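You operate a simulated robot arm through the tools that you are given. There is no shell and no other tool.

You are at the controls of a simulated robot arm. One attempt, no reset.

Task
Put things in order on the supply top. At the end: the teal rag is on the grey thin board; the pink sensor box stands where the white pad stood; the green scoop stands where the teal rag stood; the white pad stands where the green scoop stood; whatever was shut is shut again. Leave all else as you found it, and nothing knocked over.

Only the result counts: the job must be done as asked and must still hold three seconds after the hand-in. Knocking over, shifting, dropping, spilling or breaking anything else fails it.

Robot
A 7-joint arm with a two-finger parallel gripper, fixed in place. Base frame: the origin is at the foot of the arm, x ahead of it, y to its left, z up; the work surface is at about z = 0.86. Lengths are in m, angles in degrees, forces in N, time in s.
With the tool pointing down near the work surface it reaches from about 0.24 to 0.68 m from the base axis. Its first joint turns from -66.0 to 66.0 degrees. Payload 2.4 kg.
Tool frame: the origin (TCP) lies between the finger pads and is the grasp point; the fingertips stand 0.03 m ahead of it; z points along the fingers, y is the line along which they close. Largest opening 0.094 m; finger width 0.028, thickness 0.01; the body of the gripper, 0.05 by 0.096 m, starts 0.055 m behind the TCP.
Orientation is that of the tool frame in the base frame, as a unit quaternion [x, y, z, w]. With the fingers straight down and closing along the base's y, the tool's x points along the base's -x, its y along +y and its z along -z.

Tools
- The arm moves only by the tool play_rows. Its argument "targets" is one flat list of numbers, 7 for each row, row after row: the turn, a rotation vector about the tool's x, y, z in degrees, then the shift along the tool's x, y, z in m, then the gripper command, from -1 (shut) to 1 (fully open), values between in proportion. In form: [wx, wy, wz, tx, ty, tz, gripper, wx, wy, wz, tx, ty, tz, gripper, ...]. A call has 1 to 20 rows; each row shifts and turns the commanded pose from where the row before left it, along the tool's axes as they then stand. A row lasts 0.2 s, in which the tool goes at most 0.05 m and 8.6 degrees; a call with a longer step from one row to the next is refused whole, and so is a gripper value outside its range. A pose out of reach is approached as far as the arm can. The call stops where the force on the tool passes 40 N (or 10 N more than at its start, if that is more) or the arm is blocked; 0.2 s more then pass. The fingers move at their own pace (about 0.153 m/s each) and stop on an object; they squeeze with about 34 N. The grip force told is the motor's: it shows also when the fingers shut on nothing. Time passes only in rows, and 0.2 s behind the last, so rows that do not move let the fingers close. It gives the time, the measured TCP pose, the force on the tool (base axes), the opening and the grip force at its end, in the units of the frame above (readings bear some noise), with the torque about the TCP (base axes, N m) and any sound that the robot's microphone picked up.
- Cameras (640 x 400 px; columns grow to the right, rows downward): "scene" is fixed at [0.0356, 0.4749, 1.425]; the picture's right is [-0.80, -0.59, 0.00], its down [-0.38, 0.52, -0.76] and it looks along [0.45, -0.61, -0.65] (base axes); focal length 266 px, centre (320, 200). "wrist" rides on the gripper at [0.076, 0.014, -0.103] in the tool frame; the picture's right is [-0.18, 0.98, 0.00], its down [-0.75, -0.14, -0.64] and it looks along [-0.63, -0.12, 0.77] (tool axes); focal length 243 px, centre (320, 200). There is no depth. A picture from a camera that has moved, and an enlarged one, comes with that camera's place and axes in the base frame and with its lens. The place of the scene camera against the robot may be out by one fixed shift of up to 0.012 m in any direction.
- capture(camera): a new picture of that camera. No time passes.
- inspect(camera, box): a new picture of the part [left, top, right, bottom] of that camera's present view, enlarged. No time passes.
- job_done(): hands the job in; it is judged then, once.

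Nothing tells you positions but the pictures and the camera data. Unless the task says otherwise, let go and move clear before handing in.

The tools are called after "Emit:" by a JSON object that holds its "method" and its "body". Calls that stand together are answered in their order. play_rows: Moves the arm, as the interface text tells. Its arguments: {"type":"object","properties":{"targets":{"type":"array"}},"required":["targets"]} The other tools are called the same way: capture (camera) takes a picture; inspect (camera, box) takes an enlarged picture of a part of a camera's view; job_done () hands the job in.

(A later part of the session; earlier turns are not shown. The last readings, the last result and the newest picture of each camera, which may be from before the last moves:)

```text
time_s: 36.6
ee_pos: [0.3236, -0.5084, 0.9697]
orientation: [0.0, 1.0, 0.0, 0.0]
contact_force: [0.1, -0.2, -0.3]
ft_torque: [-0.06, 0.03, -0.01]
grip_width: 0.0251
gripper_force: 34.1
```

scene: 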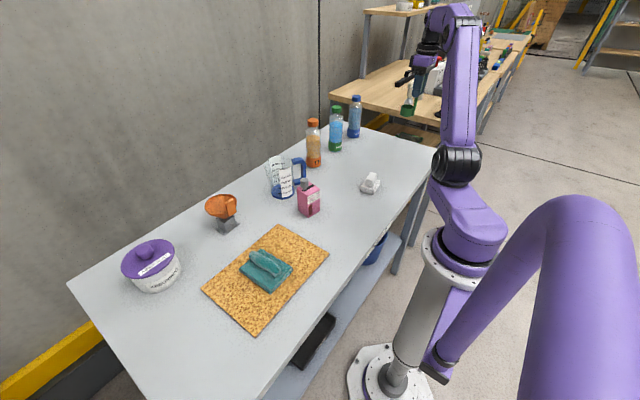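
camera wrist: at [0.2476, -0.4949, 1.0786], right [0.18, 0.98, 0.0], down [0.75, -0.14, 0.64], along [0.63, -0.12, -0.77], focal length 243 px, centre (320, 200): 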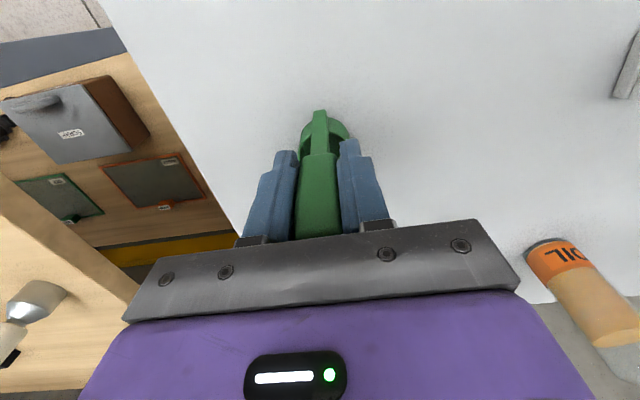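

There's no contact yet, so I'll continue in 1 mm steps.

Emit:
{"method": "play_rows", "body": {"targets": [0, 0, 0, 0, 0, 0.001, -1, 0, 0, 0, 0, 0, 0, -1]}}

```text
time_s: 37.2
ee_pos: [0.3244, -0.5075, 0.9677]
orientation: [0.001, 1.0, 0.0, 0.0]
contact_force: [0.0, -0.6, -0.1]
ft_torque: [-0.03, 0.01, 0.0]
grip_width: 0.0252
gripper_force: 34.2
```

Emit:
{"method": "play_rows", "body": {"targets": [0, 0, 0, 0, 0, 0.001, -1, 0, 0, 0, 0, 0, 0, -1]}}

```text
time_s: 37.8
ee_pos: [0.3247, -0.508, 0.9671]
orientation: [0.0, 1.0, -0.001, 0.0]
contact_force: [-1.2, 2.0, 8.0]
ft_torque: [0.2, -0.03, 0.05]
grip_width: 0.0254
gripper_force: 33.6
```

It has touched down with 8 N, so I'll release and then check before rising.

Emit:
{"method": "play_rows", "body": {"targets": [0, 0, 0, 0, 0, 0, -0.3, 0, 0, 0, 0, 0, 0, 0.2, 0, 0, 0, 0, 0, 0, 0.6, 0, 0, 0, 0, 0, 0, 0.6]}}

Emit:
{"method": "capture", "body": {"camera": "wrist"}}

Emit:
{"method": "inspect", "body": {"camera": "scene", "box": [360, 90, 440, 180]}}

```text
time_s: 38.8
ee_pos: [0.3239, -0.5082, 0.9671]
orientation: [0.001, 1.0, 0.0, 0.0]
contact_force: [-0.7, -0.2, -0.2]
ft_torque: [-0.03, 0.03, 0.0]
grip_width: 0.0752
gripper_force: 0.1
```

```text
taken
camera wrist: at [0.2474, -0.4938, 1.0676], right [0.18, 0.98, 0.0], down [0.75, -0.14, 0.64], along [0.63, -0.12, -0.77], focal length 243 px, centre (320, 200)
```

wrist: 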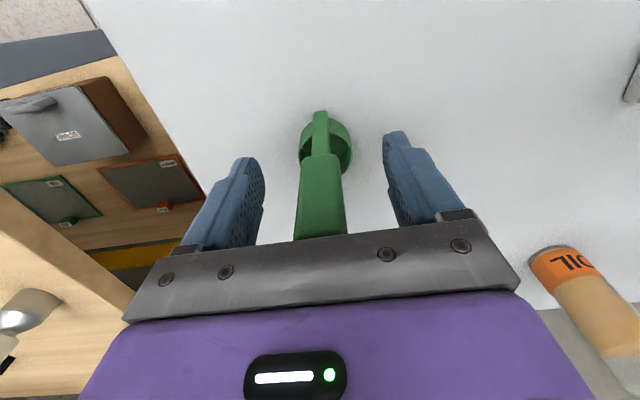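

```text
4.44 times, centred on (400, 135) of scene
camera zoom: at [0.0356, 0.4749, 1.425], right [-0.8, -0.59, 0.0], down [-0.38, 0.52, -0.76], along [0.45, -0.61, -0.65], focal length 1181 px, centre (-36, 489)
```

zoom: 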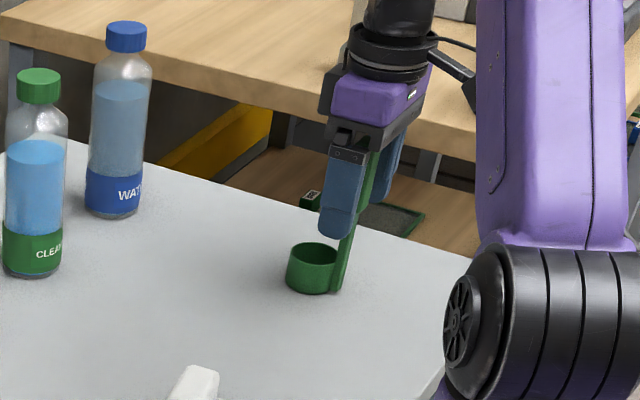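

The scoop stands freely. I'll open fully, rise straight up, and move over the white pad.

Emit:
{"method": "play_rows", "body": {"targets": [0, 0, 0, 0, 0, 0, 1, 0, 0, 0, 0, 0, -0.02, 1, 0, 0, 0, 0, 0, -0.04, 1, 0, 0, 0, 0, 0, -0.045, 1, 0, 0, 0, 0, 0, -0.045, 1, 0, 0, 0, -0.001, 0.0463, 0, 1, 0, 0, 0, -0.001, 0.0463, 0, 1, 0, 0, 0, -0.001, 0.0463, 0, 1, 0, 0, 0, -0.001, 0.0463, 0, 1, 0, 0, 0, -0.001, 0.0463, 0, 1, 0, 0, 0, -0.001, 0.0463, 0, 1, 0, 0, 0, 0, 0, 0.04, 1, 0, 0, 0, 0, 0, 0.04, 1]}}

Emit:
{"method": "capture", "body": {"camera": "wrist"}}

Emit:
{"method": "inspect", "body": {"camera": "wrist", "box": [260, 20, 380, 120]}}

Emit:
{"method": "capture", "body": {"camera": "scene"}}

Emit:
{"method": "inspect", "body": {"camera": "scene", "box": [345, 160, 395, 205]}}

```text
time_s: 41.6
ee_pos: [0.3308, -0.2293, 1.0362]
orientation: [0.0, 1.0, 0.0, 0.0]
contact_force: [-0.1, 0.1, -0.1]
ft_torque: [0.0, 0.01, -0.02]
grip_width: 0.0938
gripper_force: 0.0
```

```text
taken
camera wrist: at [0.2539, -0.2149, 1.1373], right [0.18, 0.98, 0.0], down [0.75, -0.14, 0.64], along [0.63, -0.12, -0.77], focal length 243 px, centre (320, 200)
```

wrist: 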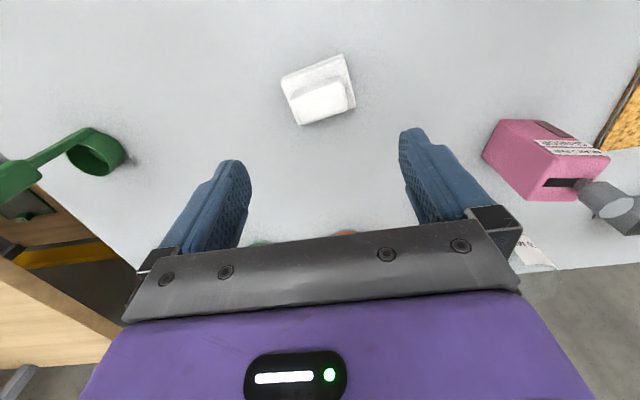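

```text
4.00 times, centred on (320, 70) of wrist
camera zoom: at [0.2539, -0.2149, 1.1373], right [0.18, 0.98, 0.0], down [0.75, -0.14, 0.64], along [0.63, -0.12, -0.77], focal length 970 px, centre (320, 720)
```

zoom: 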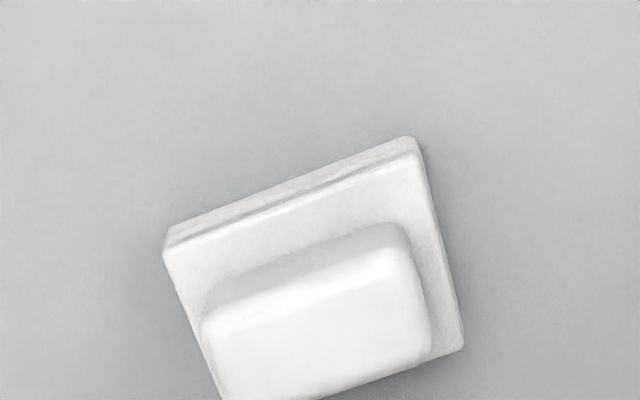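

```text
taken
```

scene: 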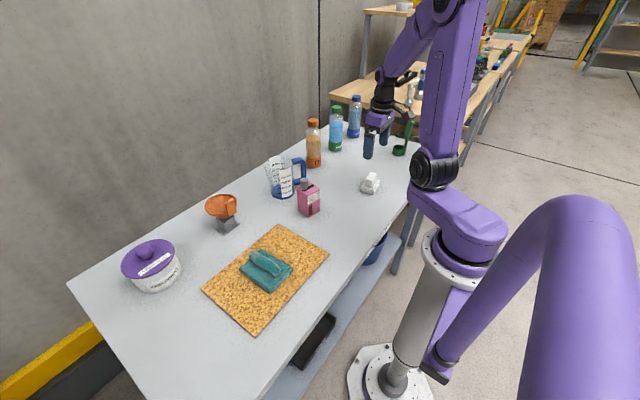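

```text
8.89 times, centred on (370, 182) of scene
camera zoom: at [0.0356, 0.4749, 1.425], right [-0.8, -0.59, 0.0], down [-0.38, 0.52, -0.76], along [0.45, -0.61, -0.65], focal length 2363 px, centre (-124, 356)
```

zoom: 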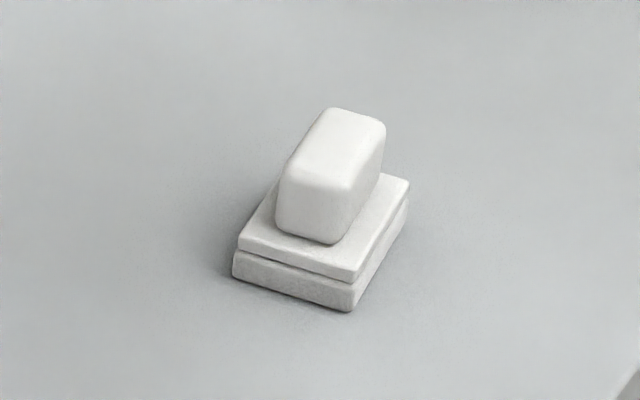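

The pad is a 6.6 × 4.7 cm base with a block on top, centred at about (0.330,-0.230) and turned about 8° counter-clockwise. I'll turn the tool to match and descend partway to check.

Emit:
{"method": "play_rows", "body": {"targets": [0, 0, -8, 0, 0, 0, 1, 0, 0, 0, 0, 0, 0.04, 1, 0, 0, 0, 0, 0, 0.04, 1, 0, 0, 0, 0, 0, 0, 1]}}

Emit:
{"method": "capture", "body": {"camera": "wrist"}}

Emit:
{"method": "inspect", "body": {"camera": "scene", "box": [330, 130, 410, 210]}}

```text
time_s: 42.6
ee_pos: [0.3286, -0.2291, 0.9557]
orientation: [-0.07, 0.998, -0.001, 0.0]
contact_force: [0.8, -0.6, 0.7]
ft_torque: [0.04, -0.01, -0.01]
grip_width: 0.0941
gripper_force: 0.0
```

```text
taken
camera wrist: at [0.2516, -0.2263, 1.0572], right [0.05, 1.0, 0.0], down [0.77, -0.03, 0.64], along [0.64, -0.03, -0.77], focal length 243 px, centre (320, 200)
```

wrist: 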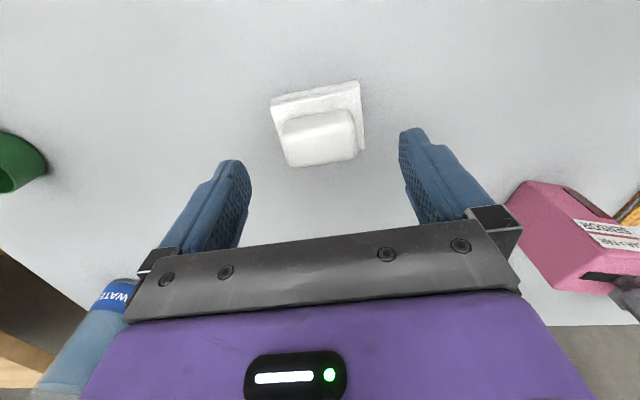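

```text
5.00 times, centred on (370, 170) of scene
camera zoom: at [0.0356, 0.4749, 1.425], right [-0.8, -0.59, 0.0], down [-0.38, 0.52, -0.76], along [0.45, -0.61, -0.65], focal length 1329 px, centre (70, 350)
```

zoom: 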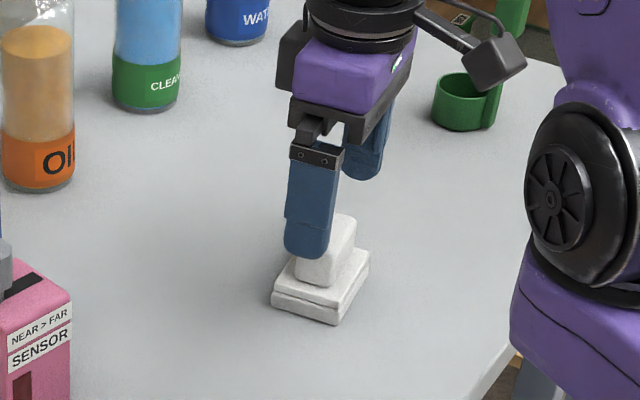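

The alignment is good. I'll come down to TCP z≈0.909 and close.

Emit:
{"method": "play_rows", "body": {"targets": [0, 0, 0, 0, 0, 0.025, 1, 0, 0, 0, 0, 0, 0.021, 1, 0, 0, 0, 0, 0, 0, 0.5, 0, 0, 0, 0, 0, 0, 0, 0, 0, 0, 0, 0, 0, -1, 0, 0, 0, 0, 0, 0, -1, 0, 0, 0, 0, 0, 0, -1]}}

Emit:
{"method": "capture", "body": {"camera": "wrist"}}

Emit:
{"method": "inspect", "body": {"camera": "scene", "box": [330, 130, 410, 210]}}

```text
time_s: 44.2
ee_pos: [0.3302, -0.2292, 0.9106]
orientation: [-0.07, 0.998, 0.001, -0.001]
contact_force: [-0.6, 0.7, 0.1]
ft_torque: [0.03, -0.04, -0.02]
grip_width: 0.0672
gripper_force: 33.5
```

```text
taken
camera wrist: at [0.2512, -0.2261, 1.0118], right [0.05, 1.0, 0.0], down [0.77, -0.03, 0.64], along [0.64, -0.03, -0.77], focal length 243 px, centre (320, 200)
```

wrist: 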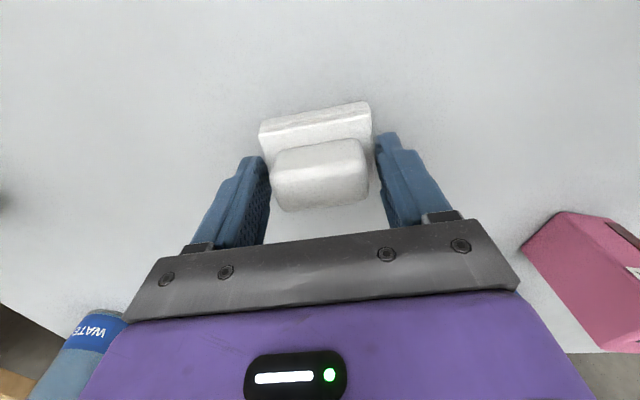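

```text
5.00 times, centred on (370, 170) of scene
camera zoom: at [0.0356, 0.4749, 1.425], right [-0.8, -0.59, 0.0], down [-0.38, 0.52, -0.76], along [0.45, -0.61, -0.65], focal length 1329 px, centre (70, 350)
```

zoom: 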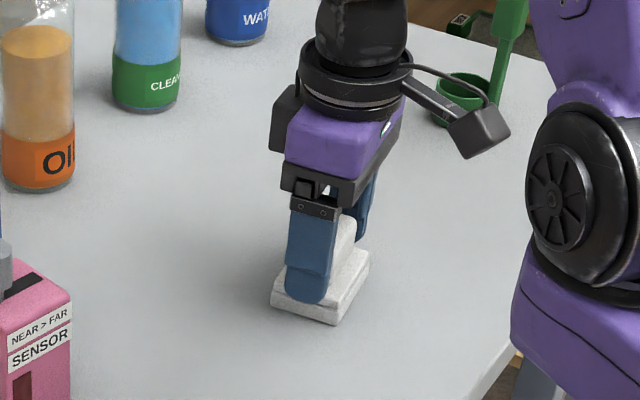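

As with the rag, the fingers met the base sides (6.7 cm). I'll reopen, lower 1.2 cm for a solid grip on the base, close, and lift a little.

Emit:
{"method": "play_rows", "body": {"targets": [0, 0, 0, 0, 0, 0, 1, 0, 0, 0, 0, 0, 0, 1, 0, 0, 0, 0, 0, 0.006, 1, 0, 0, 0, 0, 0, 0.006, 1, 0, 0, 0, 0, 0, 0, 0.7, 0, 0, 0, 0, 0, 0, -1, 0, 0, 0, 0, 0, 0, -1, 0, 0, 0, 0, 0, 0, -1]}}

Emit:
{"method": "capture", "body": {"camera": "wrist"}}

```text
time_s: 46.0
ee_pos: [0.3285, -0.2304, 0.8994]
orientation: [-0.069, 0.998, 0.0, 0.0]
contact_force: [0.1, -0.4, 0.2]
ft_torque: [-0.02, -0.04, 0.01]
grip_width: 0.067
gripper_force: 33.8
```

```text
taken
camera wrist: at [0.2515, -0.2264, 1.0], right [0.05, 1.0, 0.0], down [0.77, -0.03, 0.64], along [0.64, -0.03, -0.77], focal length 243 px, centre (320, 200)
```

wrist: 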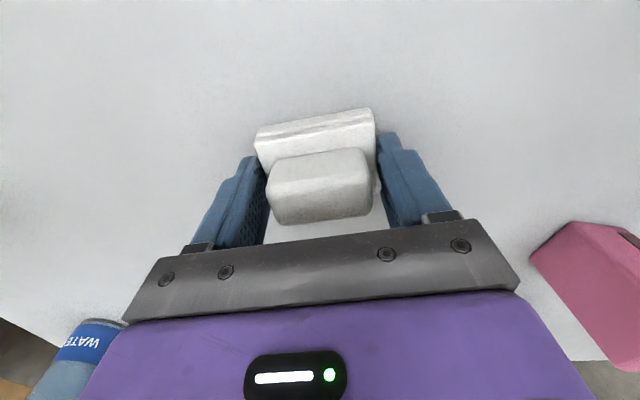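

The grip is firm. I'll lift the pad and carry it over to the scoop's old spot, (0.3605, 0.441).

Emit:
{"method": "play_rows", "body": {"targets": [0, 0, 0, 0, 0, -0.015, -1, 0, 0, 0, 0, 0, -0.03, -1, 0, 0, 0, 0, 0, -0.043, -1, 0, 0, 0, 0, 0, -0.044, -1, 0, 0, 0, 0, 0, -0.044, -1, 0, 0, 0, 0, 0, -0.044, -1, 0, 0, 0, 0, 0, 0, -1]}}

Emit:
{"method": "capture", "body": {"camera": "wrist"}}

```text
time_s: 47.6
ee_pos: [0.3311, -0.2286, 1.1177]
orientation: [-0.07, 0.998, 0.0, -0.001]
contact_force: [0.8, -0.3, 0.0]
ft_torque: [-0.01, -0.01, -0.03]
grip_width: 0.0671
gripper_force: 34.0
```

```text
taken
camera wrist: at [0.2525, -0.2258, 1.2197], right [0.05, 1.0, 0.0], down [0.77, -0.04, 0.64], along [0.64, -0.03, -0.77], focal length 243 px, centre (320, 200)
```

wrist: 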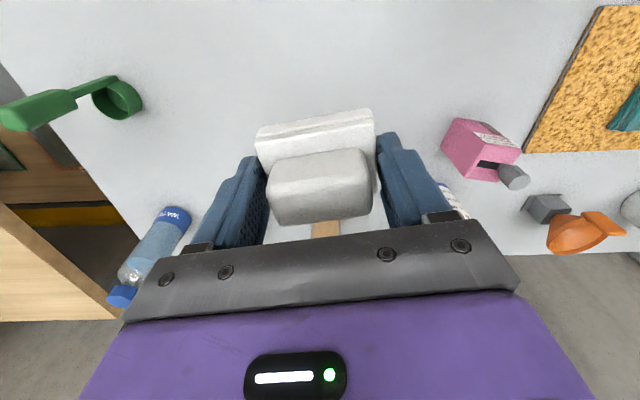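

The pad is held level. Carrying it to the left side.

Emit:
{"method": "play_rows", "body": {"targets": [0, 0, 0, -0.0089, 0.04715, 0, -1, 0, 0, 0, -0.0089, 0.04715, 0, -1, 0, 0, 0, -0.0089, 0.04715, 0, -1, 0, 0, 0, -0.0089, 0.04715, 0, -1, 0, 0, 0, -0.0089, 0.04715, 0, -1, 0, 0, 0, -0.0089, 0.04715, 0, -1, 0, 0, 0, -0.0089, 0.04715, 0, -1, 0, 0, 0, -0.0089, 0.04715, 0, -1, 0, 0, 0, -0.0089, 0.04715, 0, -1, 0, 0, 0, -0.0089, 0.04715, 0, -1, 0, 0, 0, -0.0089, 0.04715, 0, -1, 0, 0, 0, -0.0089, 0.04715, 0, -1, 0, 0, 0, -0.0089, 0.04715, 0, -1, 0, 0, 0, -0.0089, 0.04715, 0, -1, 0, 0, 0, 0, 0, 0, -1]}}

Emit:
{"method": "capture", "body": {"camera": "wrist"}}

Emit:
{"method": "capture", "body": {"camera": "scene"}}

```text
time_s: 50.8
ee_pos: [0.3611, 0.44, 1.1168]
orientation: [-0.069, 0.998, 0.0, 0.0]
contact_force: [0.8, -0.1, -0.7]
ft_torque: [0.01, 0.01, -0.06]
grip_width: 0.0668
gripper_force: 33.8
```

```text
taken
camera wrist: at [0.283, 0.4441, 1.219], right [0.05, 1.0, 0.0], down [0.77, -0.03, 0.64], along [0.64, -0.03, -0.77], focal length 243 px, centre (320, 200)
```

wrist: 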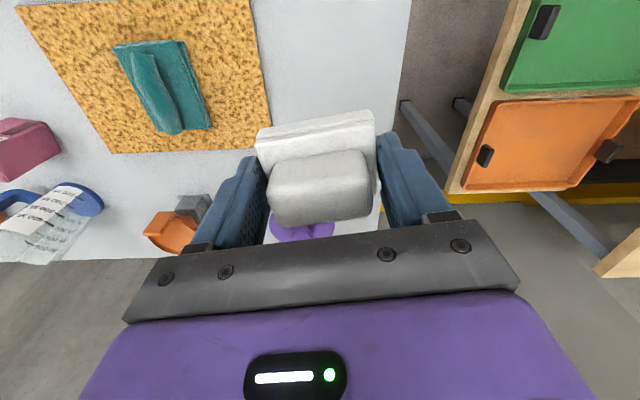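

```text
taken
```

scene: 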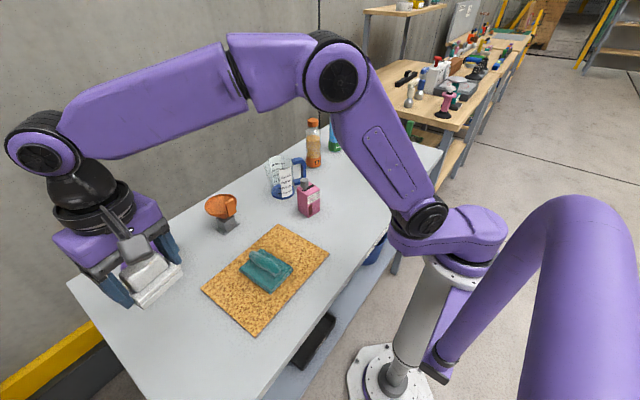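

It's positioned at (0.361,0.440). I'll lower it to just above the table.

Emit:
{"method": "play_rows", "body": {"targets": [0, 0, 0, 0, 0, 0.045, -1, 0, 0, 0, 0, 0, 0.045, -1, 0, 0, 0, 0, 0, 0.045, -1, 0, 0, 0, 0, 0, 0.045, -1, 0, 0, 0, 0, 0, 0.03, -1, 0, 0, 0, 0, 0, 0, -1]}}

Emit:
{"method": "inspect", "body": {"camera": "scene", "box": [110, 240, 230, 370]}}

Emit:
{"method": "play_rows", "body": {"targets": [0, 0, 0, 0, 0, 0.003, -1, 0, 0, 0, 0, 0, 0.002, -1, 0, 0, 0, 0, 0, 0, -1]}}

```text
time_s: 52.2
ee_pos: [0.3633, 0.4406, 0.9086]
orientation: [-0.071, 0.998, 0.001, 0.0]
contact_force: [-0.7, -0.9, -0.5]
ft_torque: [0.01, -0.02, 0.0]
grip_width: 0.0669
gripper_force: 33.7
```

```text
3.08 times, centred on (170, 305) of scene
camera zoom: at [0.0356, 0.4749, 1.425], right [-0.8, -0.59, 0.0], down [-0.38, 0.52, -0.76], along [0.45, -0.61, -0.65], focal length 818 px, centre (782, -123)
```

zoom: 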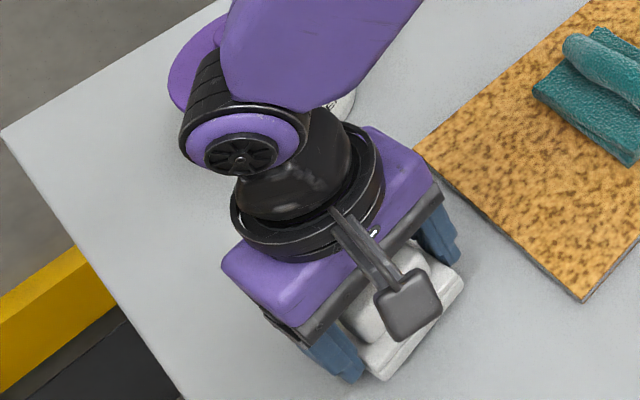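

```text
time_s: 53.0
ee_pos: [0.3621, 0.4419, 0.904]
orientation: [-0.069, 0.998, 0.0, 0.0]
contact_force: [-0.4, -0.1, -1.4]
ft_torque: [-0.02, 0.02, 0.01]
grip_width: 0.067
gripper_force: 33.5
```

Emit:
{"method": "play_rows", "body": {"targets": [0, 0, 0, 0, 0, 0.002, -1, 0, 0, 0, 0, 0, 0.001, -1, 0, 0, 0, 0, 0, 0, -1]}}

Emit:
{"method": "play_rows", "body": {"targets": [0, 0, 0, 0, 0, 0.001, -1, 0, 0, 0, 0, 0, 0, -1]}}

```text
time_s: 53.8
ee_pos: [0.3617, 0.4411, 0.8997]
orientation: [-0.07, 0.998, 0.0, 0.001]
contact_force: [1.1, 0.5, -1.0]
ft_torque: [-0.01, -0.03, 0.0]
grip_width: 0.0669
gripper_force: 33.7
```

```text
time_s: 54.4
ee_pos: [0.362, 0.4404, 0.9]
orientation: [-0.07, 0.998, 0.0, 0.0]
contact_force: [-0.6, -0.4, -0.5]
ft_torque: [0.06, 0.01, 0.01]
grip_width: 0.0669
gripper_force: 34.3
```

Emit:
{"method": "play_rows", "body": {"targets": [0, 0, 0, 0, 0, 0.001, -1, 0, 0, 0, 0, 0, 0, -1]}}

```text
time_s: 55.0
ee_pos: [0.3615, 0.4408, 0.8986]
orientation: [-0.069, 0.998, 0.0, -0.001]
contact_force: [0.7, 0.0, -0.7]
ft_torque: [0.03, -0.06, 0.04]
grip_width: 0.0669
gripper_force: 33.8
```

Emit:
{"method": "play_rows", "body": {"targets": [0, 0, 0, 0, 0, 0.001, -1, 0, 0, 0, 0, 0, 0, -1]}}

```text
time_s: 55.6
ee_pos: [0.3613, 0.4417, 0.8988]
orientation: [-0.069, 0.998, 0.001, 0.0]
contact_force: [-2.7, -3.1, 12.1]
ft_torque: [-0.19, 0.04, -0.02]
grip_width: 0.0667
gripper_force: 34.1
```

The pad has touched down (12 N). I'll release and check.

Emit:
{"method": "play_rows", "body": {"targets": [0, 0, 0, 0, 0, 0, 0.6, 0, 0, 0, 0, 0, 0, 1, 0, 0, 0, 0, 0, 0, 1, 0, 0, 0, 0, 0, -0.02, 1, 0, 0, 0, 0, 0, -0.04, 1, 0, 0, 0, 0, 0, -0.045, 1, 0, 0, 0, 0, 0, -0.045, 1, 0, 0, 0, 0, 0, -0.045, 1]}}

Emit:
{"method": "capture", "body": {"camera": "wrist"}}

Emit:
{"method": "capture", "body": {"camera": "scene"}}

```text
time_s: 57.4
ee_pos: [0.3618, 0.4397, 1.0929]
orientation: [-0.07, 0.998, -0.001, 0.0]
contact_force: [0.4, 0.2, -0.5]
ft_torque: [0.0, 0.01, -0.01]
grip_width: 0.0942
gripper_force: 0.1
```

```text
taken
camera wrist: at [0.2837, 0.4437, 1.1943], right [0.05, 1.0, 0.0], down [0.77, -0.03, 0.64], along [0.64, -0.03, -0.77], focal length 243 px, centre (320, 200)
```

wrist: 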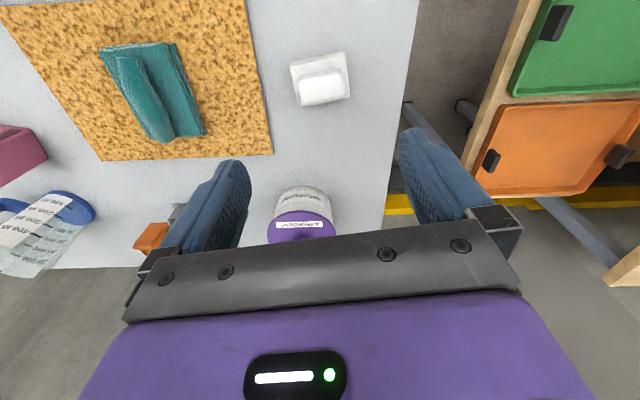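

```text
taken
```

scene: 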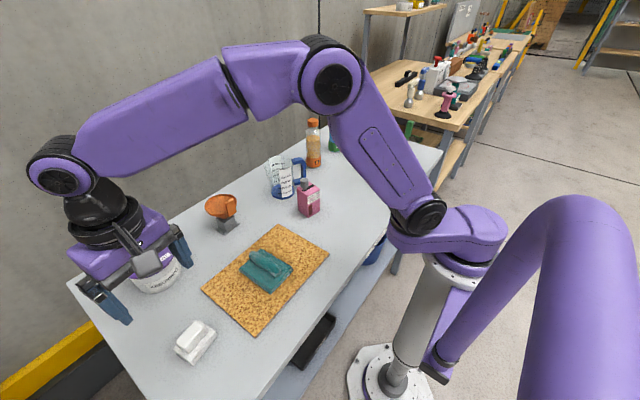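

The pad stands at the scoop's old place. Next I'll straighten the tool and go look at the pink sensor box.

Emit:
{"method": "play_rows", "body": {"targets": [0, 0, 8, 0, 0, -0.02, 1, 0, 0, 0, 0, -0.0475, 0, 1, 0, 0, 0, 0, -0.0475, 0, 1, 0, 0, 0, 0, -0.0475, 0, 1, 0, 0, 0, 0, -0.0475, 0, 1, 0, 0, 0, 0, -0.0475, 0, 1, 0, 0, 0, 0, -0.0475, 0, 1, 0, 0, 0, 0, -0.0475, 0, 1, 0, 0, 0, 0, -0.0475, 0, 1, 0, 0, 0, 0, -0.0475, 0, 1]}}

Emit:
{"method": "capture", "body": {"camera": "wrist"}}

Emit:
{"method": "capture", "body": {"camera": "scene"}}

Emit:
{"method": "inspect", "body": {"camera": "scene", "box": [255, 150, 335, 225]}}

```text
time_s: 59.6
ee_pos: [0.3603, 0.0105, 1.112]
orientation: [-0.001, 1.0, 0.0, 0.0]
contact_force: [-0.9, -0.9, 0.1]
ft_torque: [0.01, 0.02, 0.01]
grip_width: 0.0941
gripper_force: 0.0
```

```text
taken
camera wrist: at [0.2849, 0.025, 1.2139], right [0.18, 0.98, 0.0], down [0.75, -0.14, 0.64], along [0.63, -0.12, -0.77], focal length 243 px, centre (320, 200)
```

wrist: 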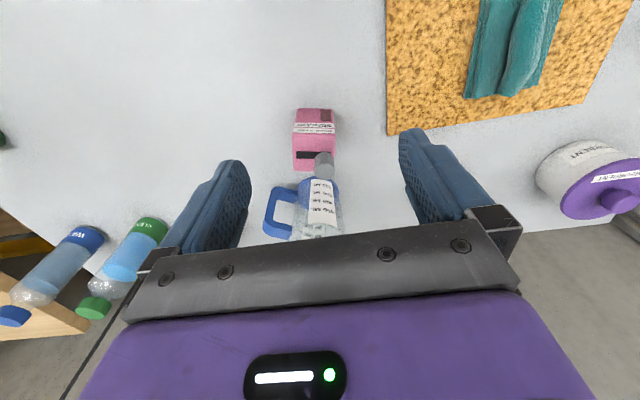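

```text
taken
```

scene: 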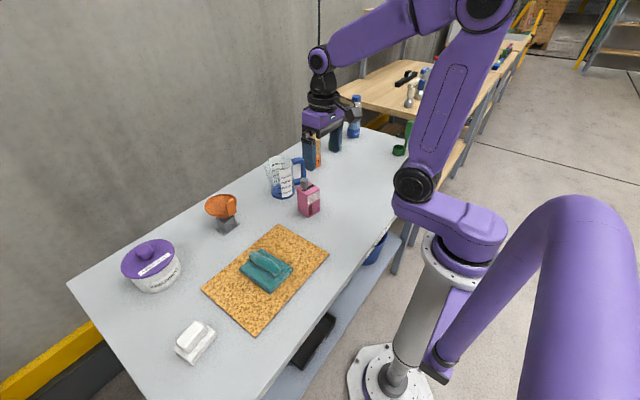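

```text
5.33 times, centred on (295, 188) of scene
camera zoom: at [0.0356, 0.4749, 1.425], right [-0.8, -0.59, 0.0], down [-0.38, 0.52, -0.76], along [0.45, -0.61, -0.65], focal length 1418 px, centre (453, 267)
```

zoom: 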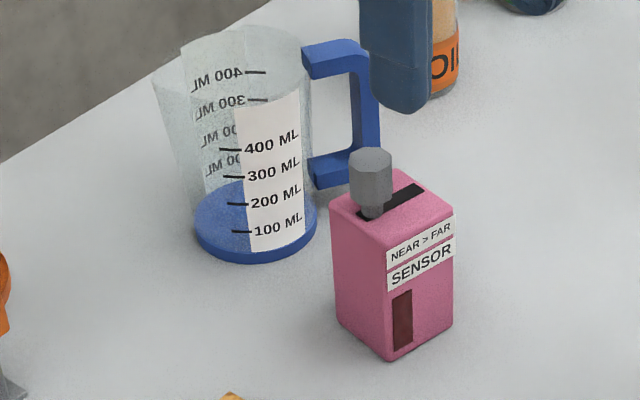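

Emit:
{"method": "inspect", "body": {"camera": "wrist", "box": [250, 90, 370, 240]}}

```text
2.67 times, centred on (310, 165) of wrist
camera zoom: at [0.2849, 0.025, 1.2139], right [0.18, 0.98, 0.0], down [0.75, -0.14, 0.64], along [0.63, -0.12, -0.77], focal length 647 px, centre (347, 293)
```

zoom: 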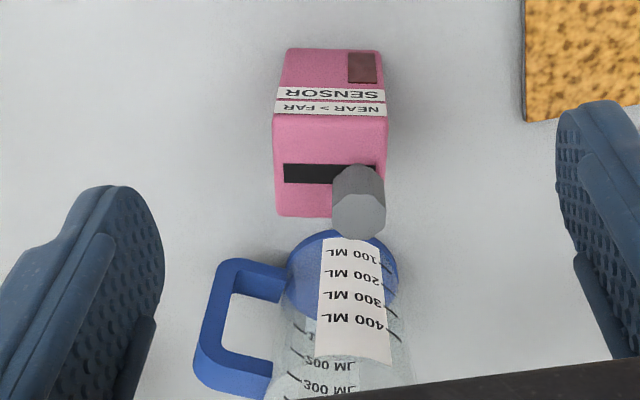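

The box is about 5 × 5 × 8 cm, with its top at z≈0.94 and a slider knob reaching about 0.975. It's centred near (0.432,-0.011) and turned about 11° clockwise. I'll line up above it and refine.

Emit:
{"method": "play_rows", "body": {"targets": [0, 0, 0, -0.036, -0.0108, 0, 1, 0, 0, 0, -0.036, -0.0108, 0, 1, 0, 0, 5.5, 0, 0, 0, 1, 0, 0, 5.5, 0, 0, 0, 1, 0, 0, 0, 0, 0, 0.025, 1, 0, 0, 0, 0, 0, 0, 1]}}

Emit:
{"method": "capture", "body": {"camera": "wrist"}}

Emit:
{"method": "inspect", "body": {"camera": "wrist", "box": [250, 40, 400, 200]}}

Emit:
{"method": "inspect", "body": {"camera": "scene", "box": [230, 90, 370, 225]}}

```text
time_s: 61.0
ee_pos: [0.4333, -0.0102, 1.0876]
orientation: [0.096, 0.995, 0.0, -0.001]
contact_force: [-0.6, 0.0, 0.2]
ft_torque: [0.02, 0.02, 0.02]
grip_width: 0.094
gripper_force: 0.0
```

```text
taken
camera wrist: at [0.3609, 0.0193, 1.1889], right [0.37, 0.93, 0.0], down [0.71, -0.28, 0.64], along [0.6, -0.24, -0.77], focal length 243 px, centre (320, 200)
```

wrist: 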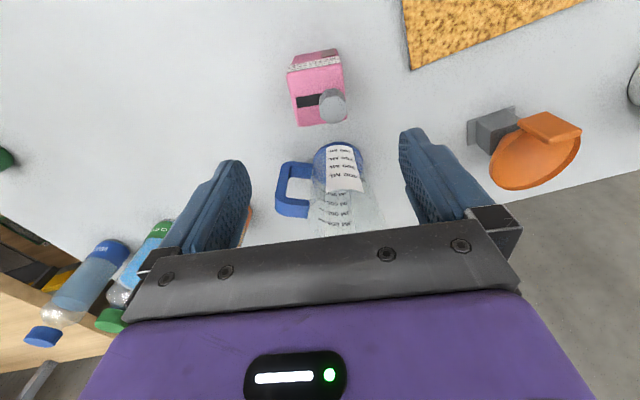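

```text
2.50 times, centred on (325, 120) of wrist
camera zoom: at [0.3609, 0.0193, 1.1889], right [0.37, 0.93, 0.0], down [0.71, -0.28, 0.64], along [0.6, -0.24, -0.77], focal length 606 px, centre (308, 400)
```

zoom: 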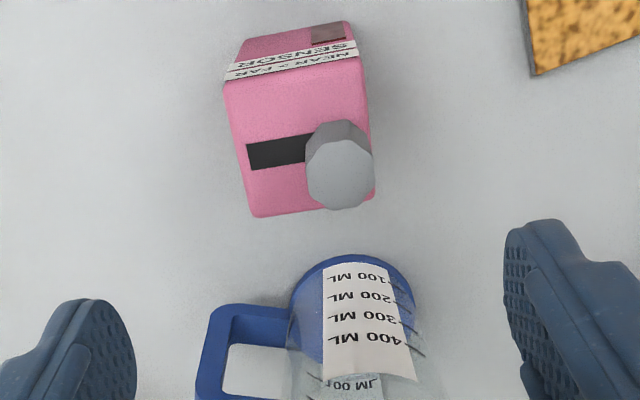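

```text
2.96 times, centred on (300, 158) of scene
camera zoom: at [0.0356, 0.4749, 1.425], right [-0.8, -0.59, 0.0], down [-0.38, 0.52, -0.76], along [0.45, -0.61, -0.65], focal length 788 px, centre (379, 326)
```

zoom: 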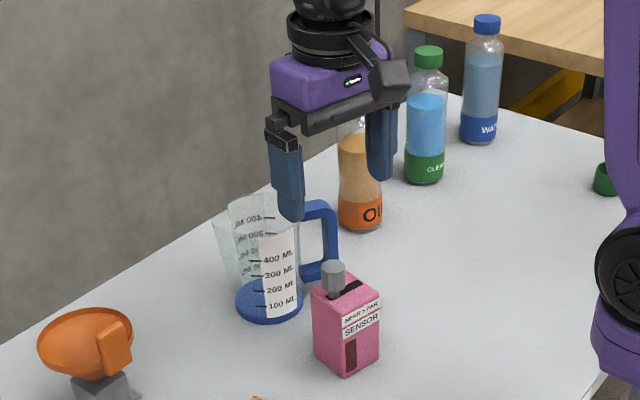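

The refined centre is (0.4316,-0.0115) with about an 11° turn, and the tool matches it. I'll descend until the tips are just beside the box's top edge and check.

Emit:
{"method": "play_rows", "body": {"targets": [0, 0, 0, 0.0014, -0.0016, 0.04, 1, 0, 0, 0, 0, 0, 0.04, 1, 0, 0, 0, 0, 0, 0.035, 1, 0, 0, 0, 0, 0, 0, 1]}}

Emit:
{"method": "capture", "body": {"camera": "wrist"}}

Emit:
{"method": "inspect", "body": {"camera": "scene", "box": [230, 120, 370, 225]}}

```text
time_s: 62.0
ee_pos: [0.4309, -0.0098, 0.9719]
orientation: [0.095, 0.995, 0.001, 0.0]
contact_force: [0.3, -0.6, -0.3]
ft_torque: [-0.01, 0.02, 0.01]
grip_width: 0.0942
gripper_force: 0.1
```

```text
taken
camera wrist: at [0.3592, 0.0193, 1.0734], right [0.37, 0.93, 0.0], down [0.71, -0.28, 0.64], along [0.6, -0.24, -0.77], focal length 243 px, centre (320, 200)
```

wrist: 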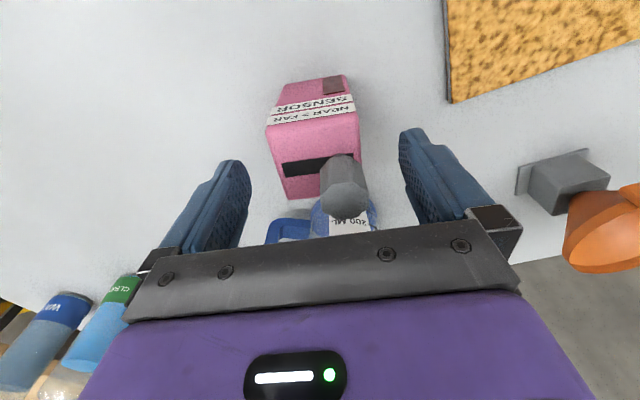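

```text
3.81 times, centred on (300, 172) of scene
camera zoom: at [0.0356, 0.4749, 1.425], right [-0.8, -0.59, 0.0], down [-0.38, 0.52, -0.76], along [0.45, -0.61, -0.65], focal length 1013 px, centre (396, 305)
```

zoom: 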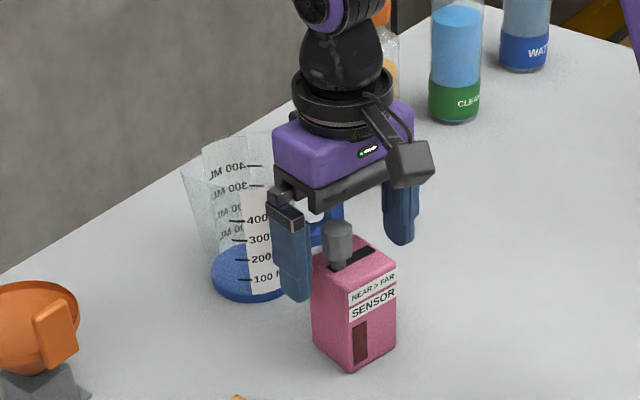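

Clearances look fine. I'll descend to z≈0.94, keeping the palm above the knob, and close gently.

Emit:
{"method": "play_rows", "body": {"targets": [0, 0, 0, 0, 0, 0.016, 1, 0, 0, 0, 0, 0, 0.016, 1, 0, 0, 0, 0, 0, 0, 0.5, 0, 0, 0, 0, 0, 0, 0.1, 0, 0, 0, 0, 0, 0, -1, 0, 0, 0, 0, 0, 0, -1, 0, 0, 0, 0, 0, 0, -1]}}

Emit:
{"method": "capture", "body": {"camera": "wrist"}}

Emit:
{"method": "inspect", "body": {"camera": "scene", "box": [230, 120, 370, 225]}}

```text
time_s: 63.6
ee_pos: [0.432, -0.0097, 0.94]
orientation: [0.097, 0.995, 0.001, 0.001]
contact_force: [0.9, -0.1, -0.2]
ft_torque: [0.04, 0.02, 0.0]
grip_width: 0.0563
gripper_force: 33.8
```

```text
taken
camera wrist: at [0.3596, 0.0185, 1.0416], right [0.37, 0.93, 0.0], down [0.71, -0.28, 0.64], along [0.6, -0.24, -0.77], focal length 243 px, centre (320, 200)
```

wrist: 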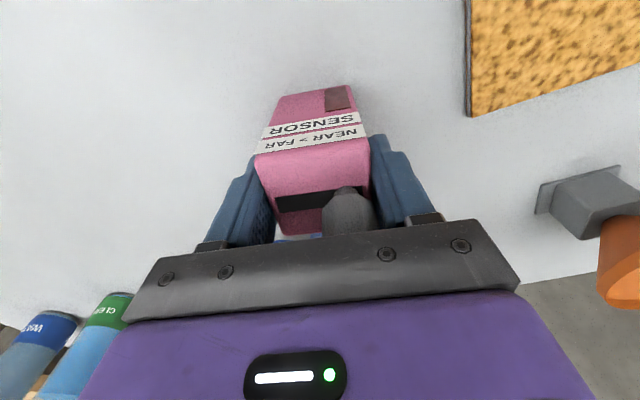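

```text
3.81 times, centred on (300, 172) of scene
camera zoom: at [0.0356, 0.4749, 1.425], right [-0.8, -0.59, 0.0], down [-0.38, 0.52, -0.76], along [0.45, -0.61, -0.65], focal length 1013 px, centre (396, 305)
```

zoom: 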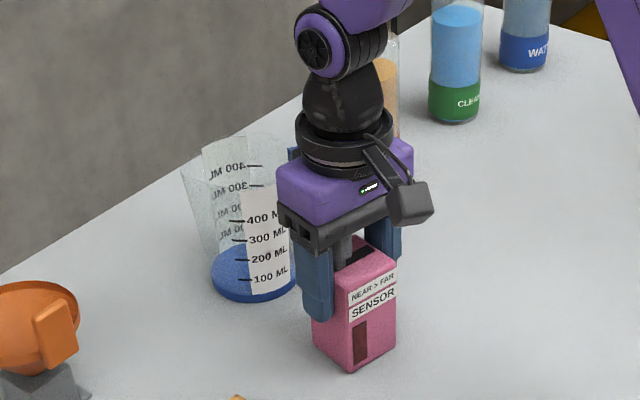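

Emit:
{"method": "inspect", "body": {"camera": "wrist", "box": [230, 70, 430, 250]}}

Emit:
{"method": "inspect", "body": {"camera": "scene", "box": [290, 170, 345, 225]}}

```text
2.22 times, centred on (330, 160) of wrist
camera zoom: at [0.3596, 0.0185, 1.0416], right [0.37, 0.93, 0.0], down [0.71, -0.28, 0.64], along [0.6, -0.24, -0.77], focal length 539 px, centre (298, 289)
```

zoom: 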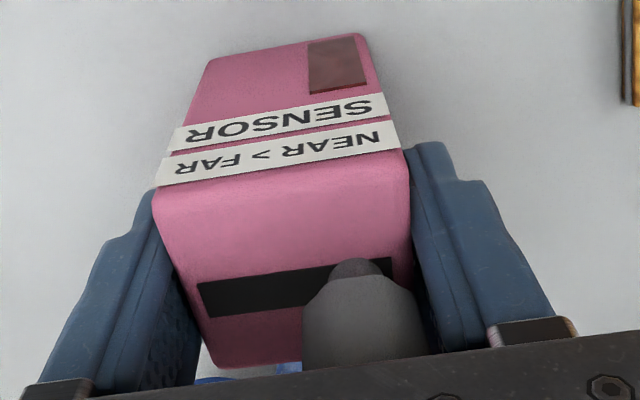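

```text
7.27 times, centred on (318, 198) of scene
camera zoom: at [0.0356, 0.4749, 1.425], right [-0.8, -0.59, 0.0], down [-0.38, 0.52, -0.76], along [0.45, -0.61, -0.65], focal length 1933 px, centre (338, 218)
```

zoom: 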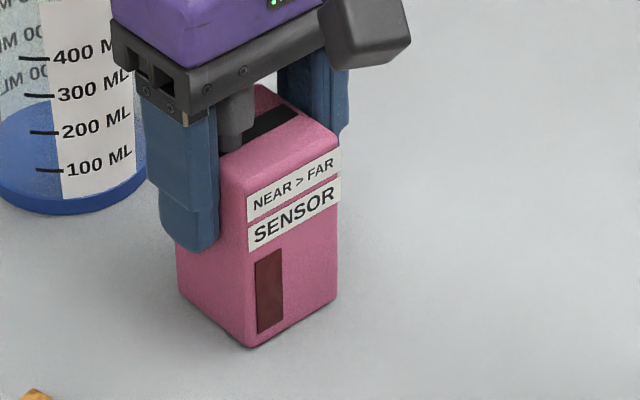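

The grip is on the box sides and the knob stands untouched between the fingers. I'll lift straight up and check.

Emit:
{"method": "play_rows", "body": {"targets": [0, 0, 0, 0, 0, -0.01, -1, 0, 0, 0, 0, 0, -0.03, -1, 0, 0, 0, 0, 0, -0.04, -1, 0, 0, 0, 0, 0, -0.045, -1, 0, 0, 0, 0, 0, -0.045, -1, 0, 0, 0, 0, 0, 0, -1]}}

Emit:
{"method": "capture", "body": {"camera": "wrist"}}

Emit:
{"method": "inspect", "body": {"camera": "scene", "box": [230, 70, 370, 225]}}

```text
time_s: 65.0
ee_pos: [0.4314, -0.0102, 1.1099]
orientation: [0.096, 0.995, 0.0, -0.001]
contact_force: [0.6, -0.5, -1.0]
ft_torque: [0.02, -0.02, 0.0]
grip_width: 0.0559
gripper_force: 34.4
```

```text
taken
camera wrist: at [0.3593, 0.0191, 1.2116], right [0.37, 0.93, 0.0], down [0.71, -0.28, 0.64], along [0.6, -0.24, -0.77], focal length 243 px, centre (320, 200)
```

wrist: 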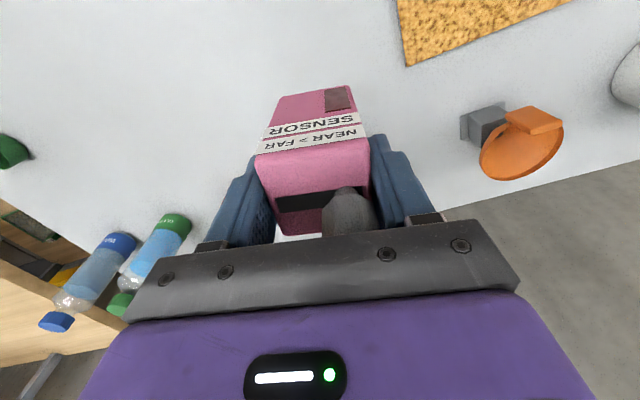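

```text
2.58 times, centred on (300, 148) of scene
camera zoom: at [0.0356, 0.4749, 1.425], right [-0.8, -0.59, 0.0], down [-0.38, 0.52, -0.76], along [0.45, -0.61, -0.65], focal length 686 px, centre (372, 336)
```

zoom: 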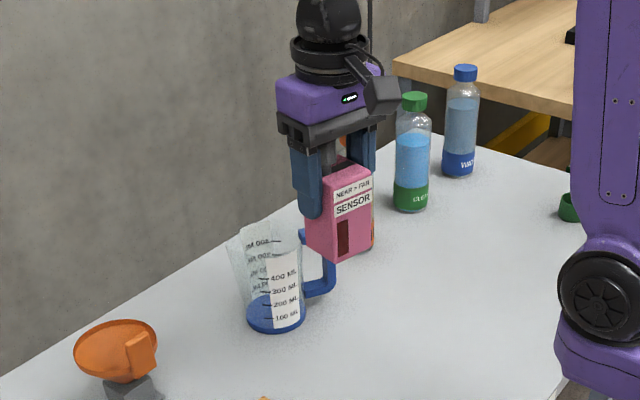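

The box is held level. I'll carry it to the pad's old place (0.330,-0.230).

Emit:
{"method": "play_rows", "body": {"targets": [0, 0, 0, 0.00973, -0.0393, 0, -1, 0, 0, 0, 0.00973, -0.0393, 0, -1, 0, 0, 0, 0.00973, -0.0393, 0, -1, 0, 0, 0, 0.00973, -0.0393, 0, -1, 0, 0, 0, 0.00973, -0.0393, 0, -1, 0, 0, 0, 0.00973, -0.0393, 0, -1, 0, 0, 0, 0, 0, 0, -1]}}

Emit:
{"method": "play_rows", "body": {"targets": [0, 0, 0, 0, 0, 0.045, -1, 0, 0, 0, 0, 0, 0.045, -1, 0, 0, 0, 0, 0, 0.04, -1, 0, 0, 0, 0, 0, 0.03, -1, 0, 0, 0, 0, 0, 0, -1]}}

Emit:
{"method": "capture", "body": {"camera": "wrist"}}

Emit:
{"method": "inspect", "body": {"camera": "scene", "box": [310, 110, 430, 225]}}

```text
time_s: 66.6
ee_pos: [0.33, -0.2301, 1.1102]
orientation: [0.096, 0.995, -0.001, 0.0]
contact_force: [-0.6, 0.7, -0.7]
ft_torque: [0.02, 0.01, 0.02]
grip_width: 0.0558
gripper_force: 34.0
```

```text
time_s: 67.8
ee_pos: [0.3301, -0.2299, 0.9493]
orientation: [0.096, 0.995, -0.001, 0.001]
contact_force: [-0.4, -1.1, -1.2]
ft_torque: [-0.03, 0.02, 0.02]
grip_width: 0.0558
gripper_force: 33.4
```

```text
taken
camera wrist: at [0.2578, -0.2015, 1.0512], right [0.37, 0.93, 0.0], down [0.71, -0.28, 0.64], along [0.6, -0.24, -0.77], focal length 243 px, centre (320, 200)
```

wrist: 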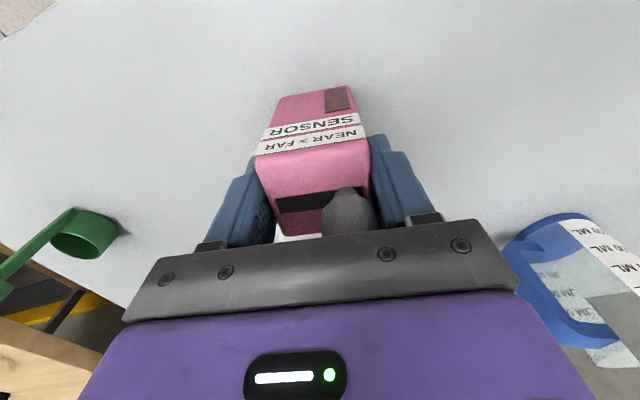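

```text
3.48 times, centred on (370, 168) of scene
camera zoom: at [0.0356, 0.4749, 1.425], right [-0.8, -0.59, 0.0], down [-0.38, 0.52, -0.76], along [0.45, -0.61, -0.65], focal length 925 px, centre (146, 313)
```

zoom: 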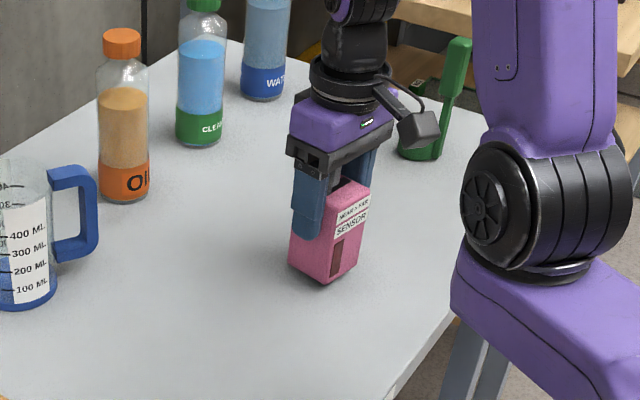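

The box hangs about 1 cm above the target spot. I'll lower it in small steps.

Emit:
{"method": "play_rows", "body": {"targets": [0, 0, 0, 0, 0, 0.003, -1, 0, 0, 0, 0, 0, 0.003, -1, 0, 0, 0, 0, 0, 0.001, -1, 0, 0, 0, 0, 0, 0, -1]}}

Emit:
{"method": "play_rows", "body": {"targets": [0, 0, 0, 0, 0, 0.001, -1, 0, 0, 0, 0, 0, 0, -1]}}

Emit:
{"method": "play_rows", "body": {"targets": [0, 0, 0, 0, 0, 0.001, -1, 0, 0, 0, 0, 0, 0, -1]}}

```text
time_s: 68.8
ee_pos: [0.3303, -0.2294, 0.9437]
orientation: [0.096, 0.995, 0.0, 0.001]
contact_force: [-0.1, 0.4, -1.7]
ft_torque: [-0.01, 0.02, 0.02]
grip_width: 0.0558
gripper_force: 33.4
```

```text
time_s: 69.4
ee_pos: [0.3302, -0.2314, 0.9436]
orientation: [0.096, 0.995, 0.0, 0.0]
contact_force: [-0.3, 0.8, -1.2]
ft_torque: [-0.03, 0.04, 0.0]
grip_width: 0.0558
gripper_force: 34.6
```

```text
time_s: 70.0
ee_pos: [0.3303, -0.2306, 0.9421]
orientation: [0.095, 0.995, 0.001, -0.001]
contact_force: [-0.6, 0.4, -1.2]
ft_torque: [-0.03, 0.02, 0.0]
grip_width: 0.0556
gripper_force: 34.7
```

Emit:
{"method": "play_rows", "body": {"targets": [0, 0, 0, 0, 0, 0.001, -1, 0, 0, 0, 0, 0, 0, -1]}}

```text
time_s: 70.6
ee_pos: [0.3293, -0.2305, 0.9416]
orientation: [0.096, 0.995, 0.0, 0.0]
contact_force: [0.5, 0.7, -1.2]
ft_torque: [0.03, 0.02, 0.02]
grip_width: 0.0557
gripper_force: 34.0
```

Emit:
{"method": "play_rows", "body": {"targets": [0, 0, 0, 0, 0, 0.001, -1, 0, 0, 0, 0, 0, 0, -1]}}

```text
time_s: 71.2
ee_pos: [0.3303, -0.2301, 0.9404]
orientation: [0.095, 0.995, 0.001, 0.002]
contact_force: [-3.7, 1.9, 26.4]
ft_torque: [0.14, 0.51, -0.01]
grip_width: 0.0562
gripper_force: 33.8
```

It has touched down. I'll ease off slightly, open, and check.

Emit:
{"method": "play_rows", "body": {"targets": [0, 0, 0, 0, 0, -0.0007, -1, 0, 0, 0, 0, 0, 0, 0.4, 0, 0, 0, 0, 0, 0, 1, 0, 0, 0, 0, 0, 0, 1]}}

Emit:
{"method": "capture", "body": {"camera": "wrist"}}

Emit:
{"method": "inspect", "body": {"camera": "scene", "box": [310, 110, 430, 225]}}

```text
time_s: 72.2
ee_pos: [0.3291, -0.232, 0.9405]
orientation: [0.096, 0.995, 0.0, 0.0]
contact_force: [-0.4, 0.2, 0.9]
ft_torque: [0.06, 0.02, 0.06]
grip_width: 0.094
gripper_force: 0.2
```

```text
taken
camera wrist: at [0.2573, -0.2019, 1.0414], right [0.37, 0.93, 0.0], down [0.71, -0.28, 0.64], along [0.6, -0.24, -0.77], focal length 243 px, centre (320, 200)
```

wrist: 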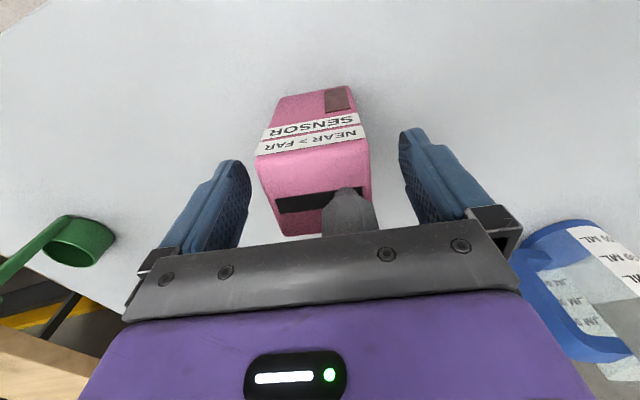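

```text
3.48 times, centred on (370, 168) of scene
camera zoom: at [0.0356, 0.4749, 1.425], right [-0.8, -0.59, 0.0], down [-0.38, 0.52, -0.76], along [0.45, -0.61, -0.65], focal length 925 px, centre (146, 313)
```

zoom: 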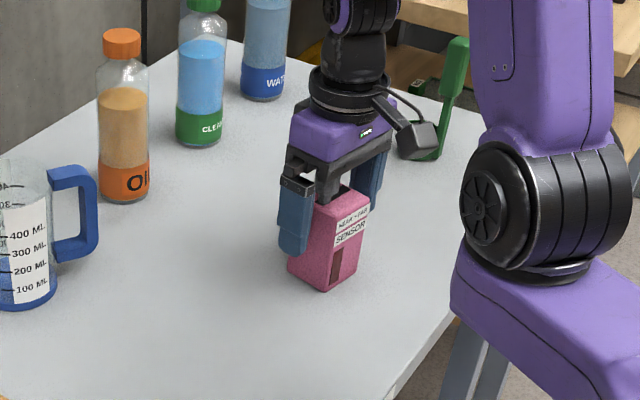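

The box stands free with its slider unmoved. I'll rise straight up and back away to the middle, then survey everything.

Emit:
{"method": "play_rows", "body": {"targets": [0, 0, 0, 0, 0, -0.015, 1, 0, 0, 0, 0, 0, -0.035, 1, 0, 0, 0, 0, 0, -0.045, 1, 0, 0, 0, 0, 0, -0.045, 1, 0, 0, 0, 0, 0, -0.045, 1, 0, 0, 0, 0, 0, -0.035, 1]}}

Emit:
{"method": "play_rows", "body": {"targets": [0, 0, -5.5, 0, 0, 0, 1, 0, 0, -5.5, 0, 0, 0, 1, 0, 0, 0, 0, 0.045, 0, 1, 0, 0, 0, 0, 0.045, 0, 1, 0, 0, 0, 0, 0.045, 0, 1, 0, 0, 0, 0, 0.045, 0, 1, 0, 0, 0, 0, 0.045, 0, 1]}}

Emit:
{"method": "capture", "body": {"camera": "wrist"}}

Emit:
{"method": "capture", "body": {"camera": "scene"}}

Emit:
{"method": "inspect", "body": {"camera": "scene", "box": [250, 90, 430, 230]}}

Emit:
{"method": "inspect", "body": {"camera": "scene", "box": [80, 180, 340, 380]}}

```text
time_s: 73.6
ee_pos: [0.3282, -0.2297, 1.162]
orientation: [0.095, 0.995, 0.001, -0.001]
contact_force: [0.1, -0.2, -0.2]
ft_torque: [0.05, -0.02, -0.02]
grip_width: 0.0941
gripper_force: 0.0
```

```text
time_s: 75.2
ee_pos: [0.3278, -0.0053, 1.1601]
orientation: [0.001, 1.0, 0.0, -0.001]
contact_force: [0.9, 0.0, -0.5]
ft_torque: [-0.03, -0.02, 0.02]
grip_width: 0.0938
gripper_force: 0.0
```

```text
taken
camera wrist: at [0.2528, 0.0092, 1.2616], right [0.18, 0.98, 0.0], down [0.75, -0.14, 0.64], along [0.63, -0.12, -0.77], focal length 243 px, centre (320, 200)
```

wrist: 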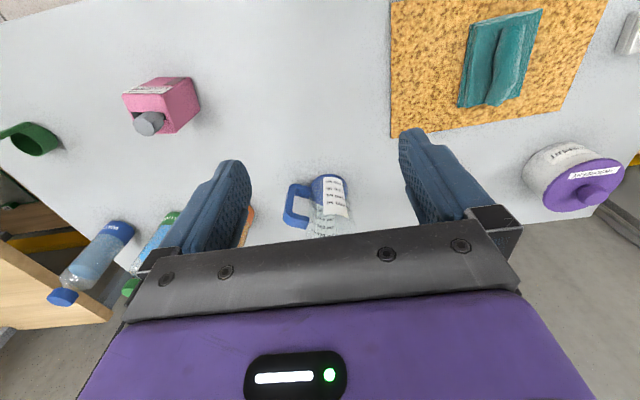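

```text
taken
```

scene: 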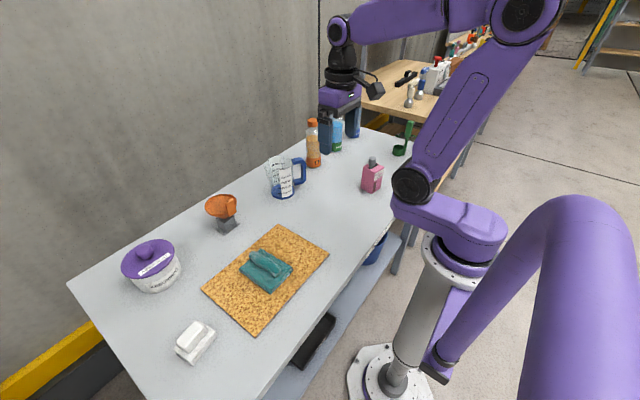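

```text
2.86 times, centred on (340, 160) of scene
camera zoom: at [0.0356, 0.4749, 1.425], right [-0.8, -0.59, 0.0], down [-0.38, 0.52, -0.76], along [0.45, -0.61, -0.65], focal length 760 px, centre (263, 314)
```

zoom: 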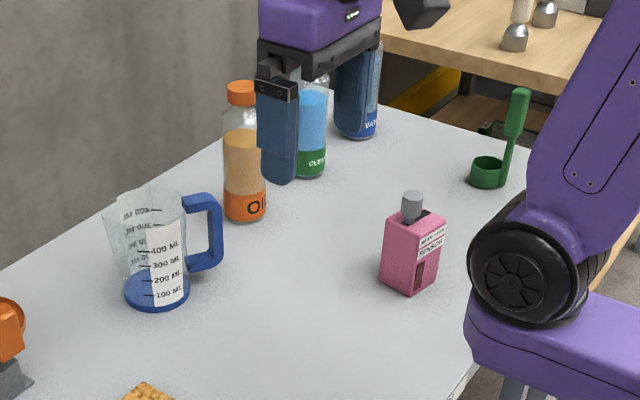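

```text
2.00 times, centred on (210, 280) of scene
camera zoom: at [0.0356, 0.4749, 1.425], right [-0.8, -0.59, 0.0], down [-0.38, 0.52, -0.76], along [0.45, -0.61, -0.65], focal length 532 px, centre (540, 40)
```

zoom: 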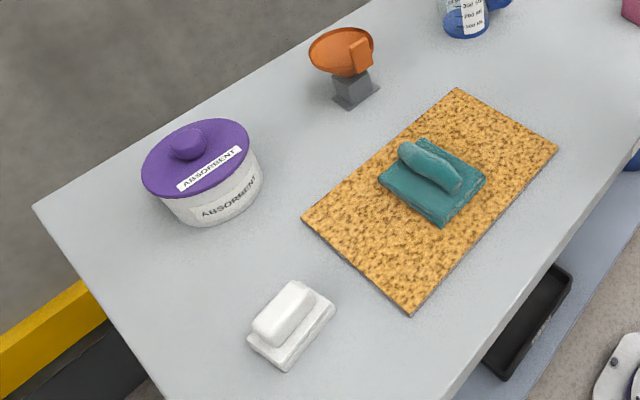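

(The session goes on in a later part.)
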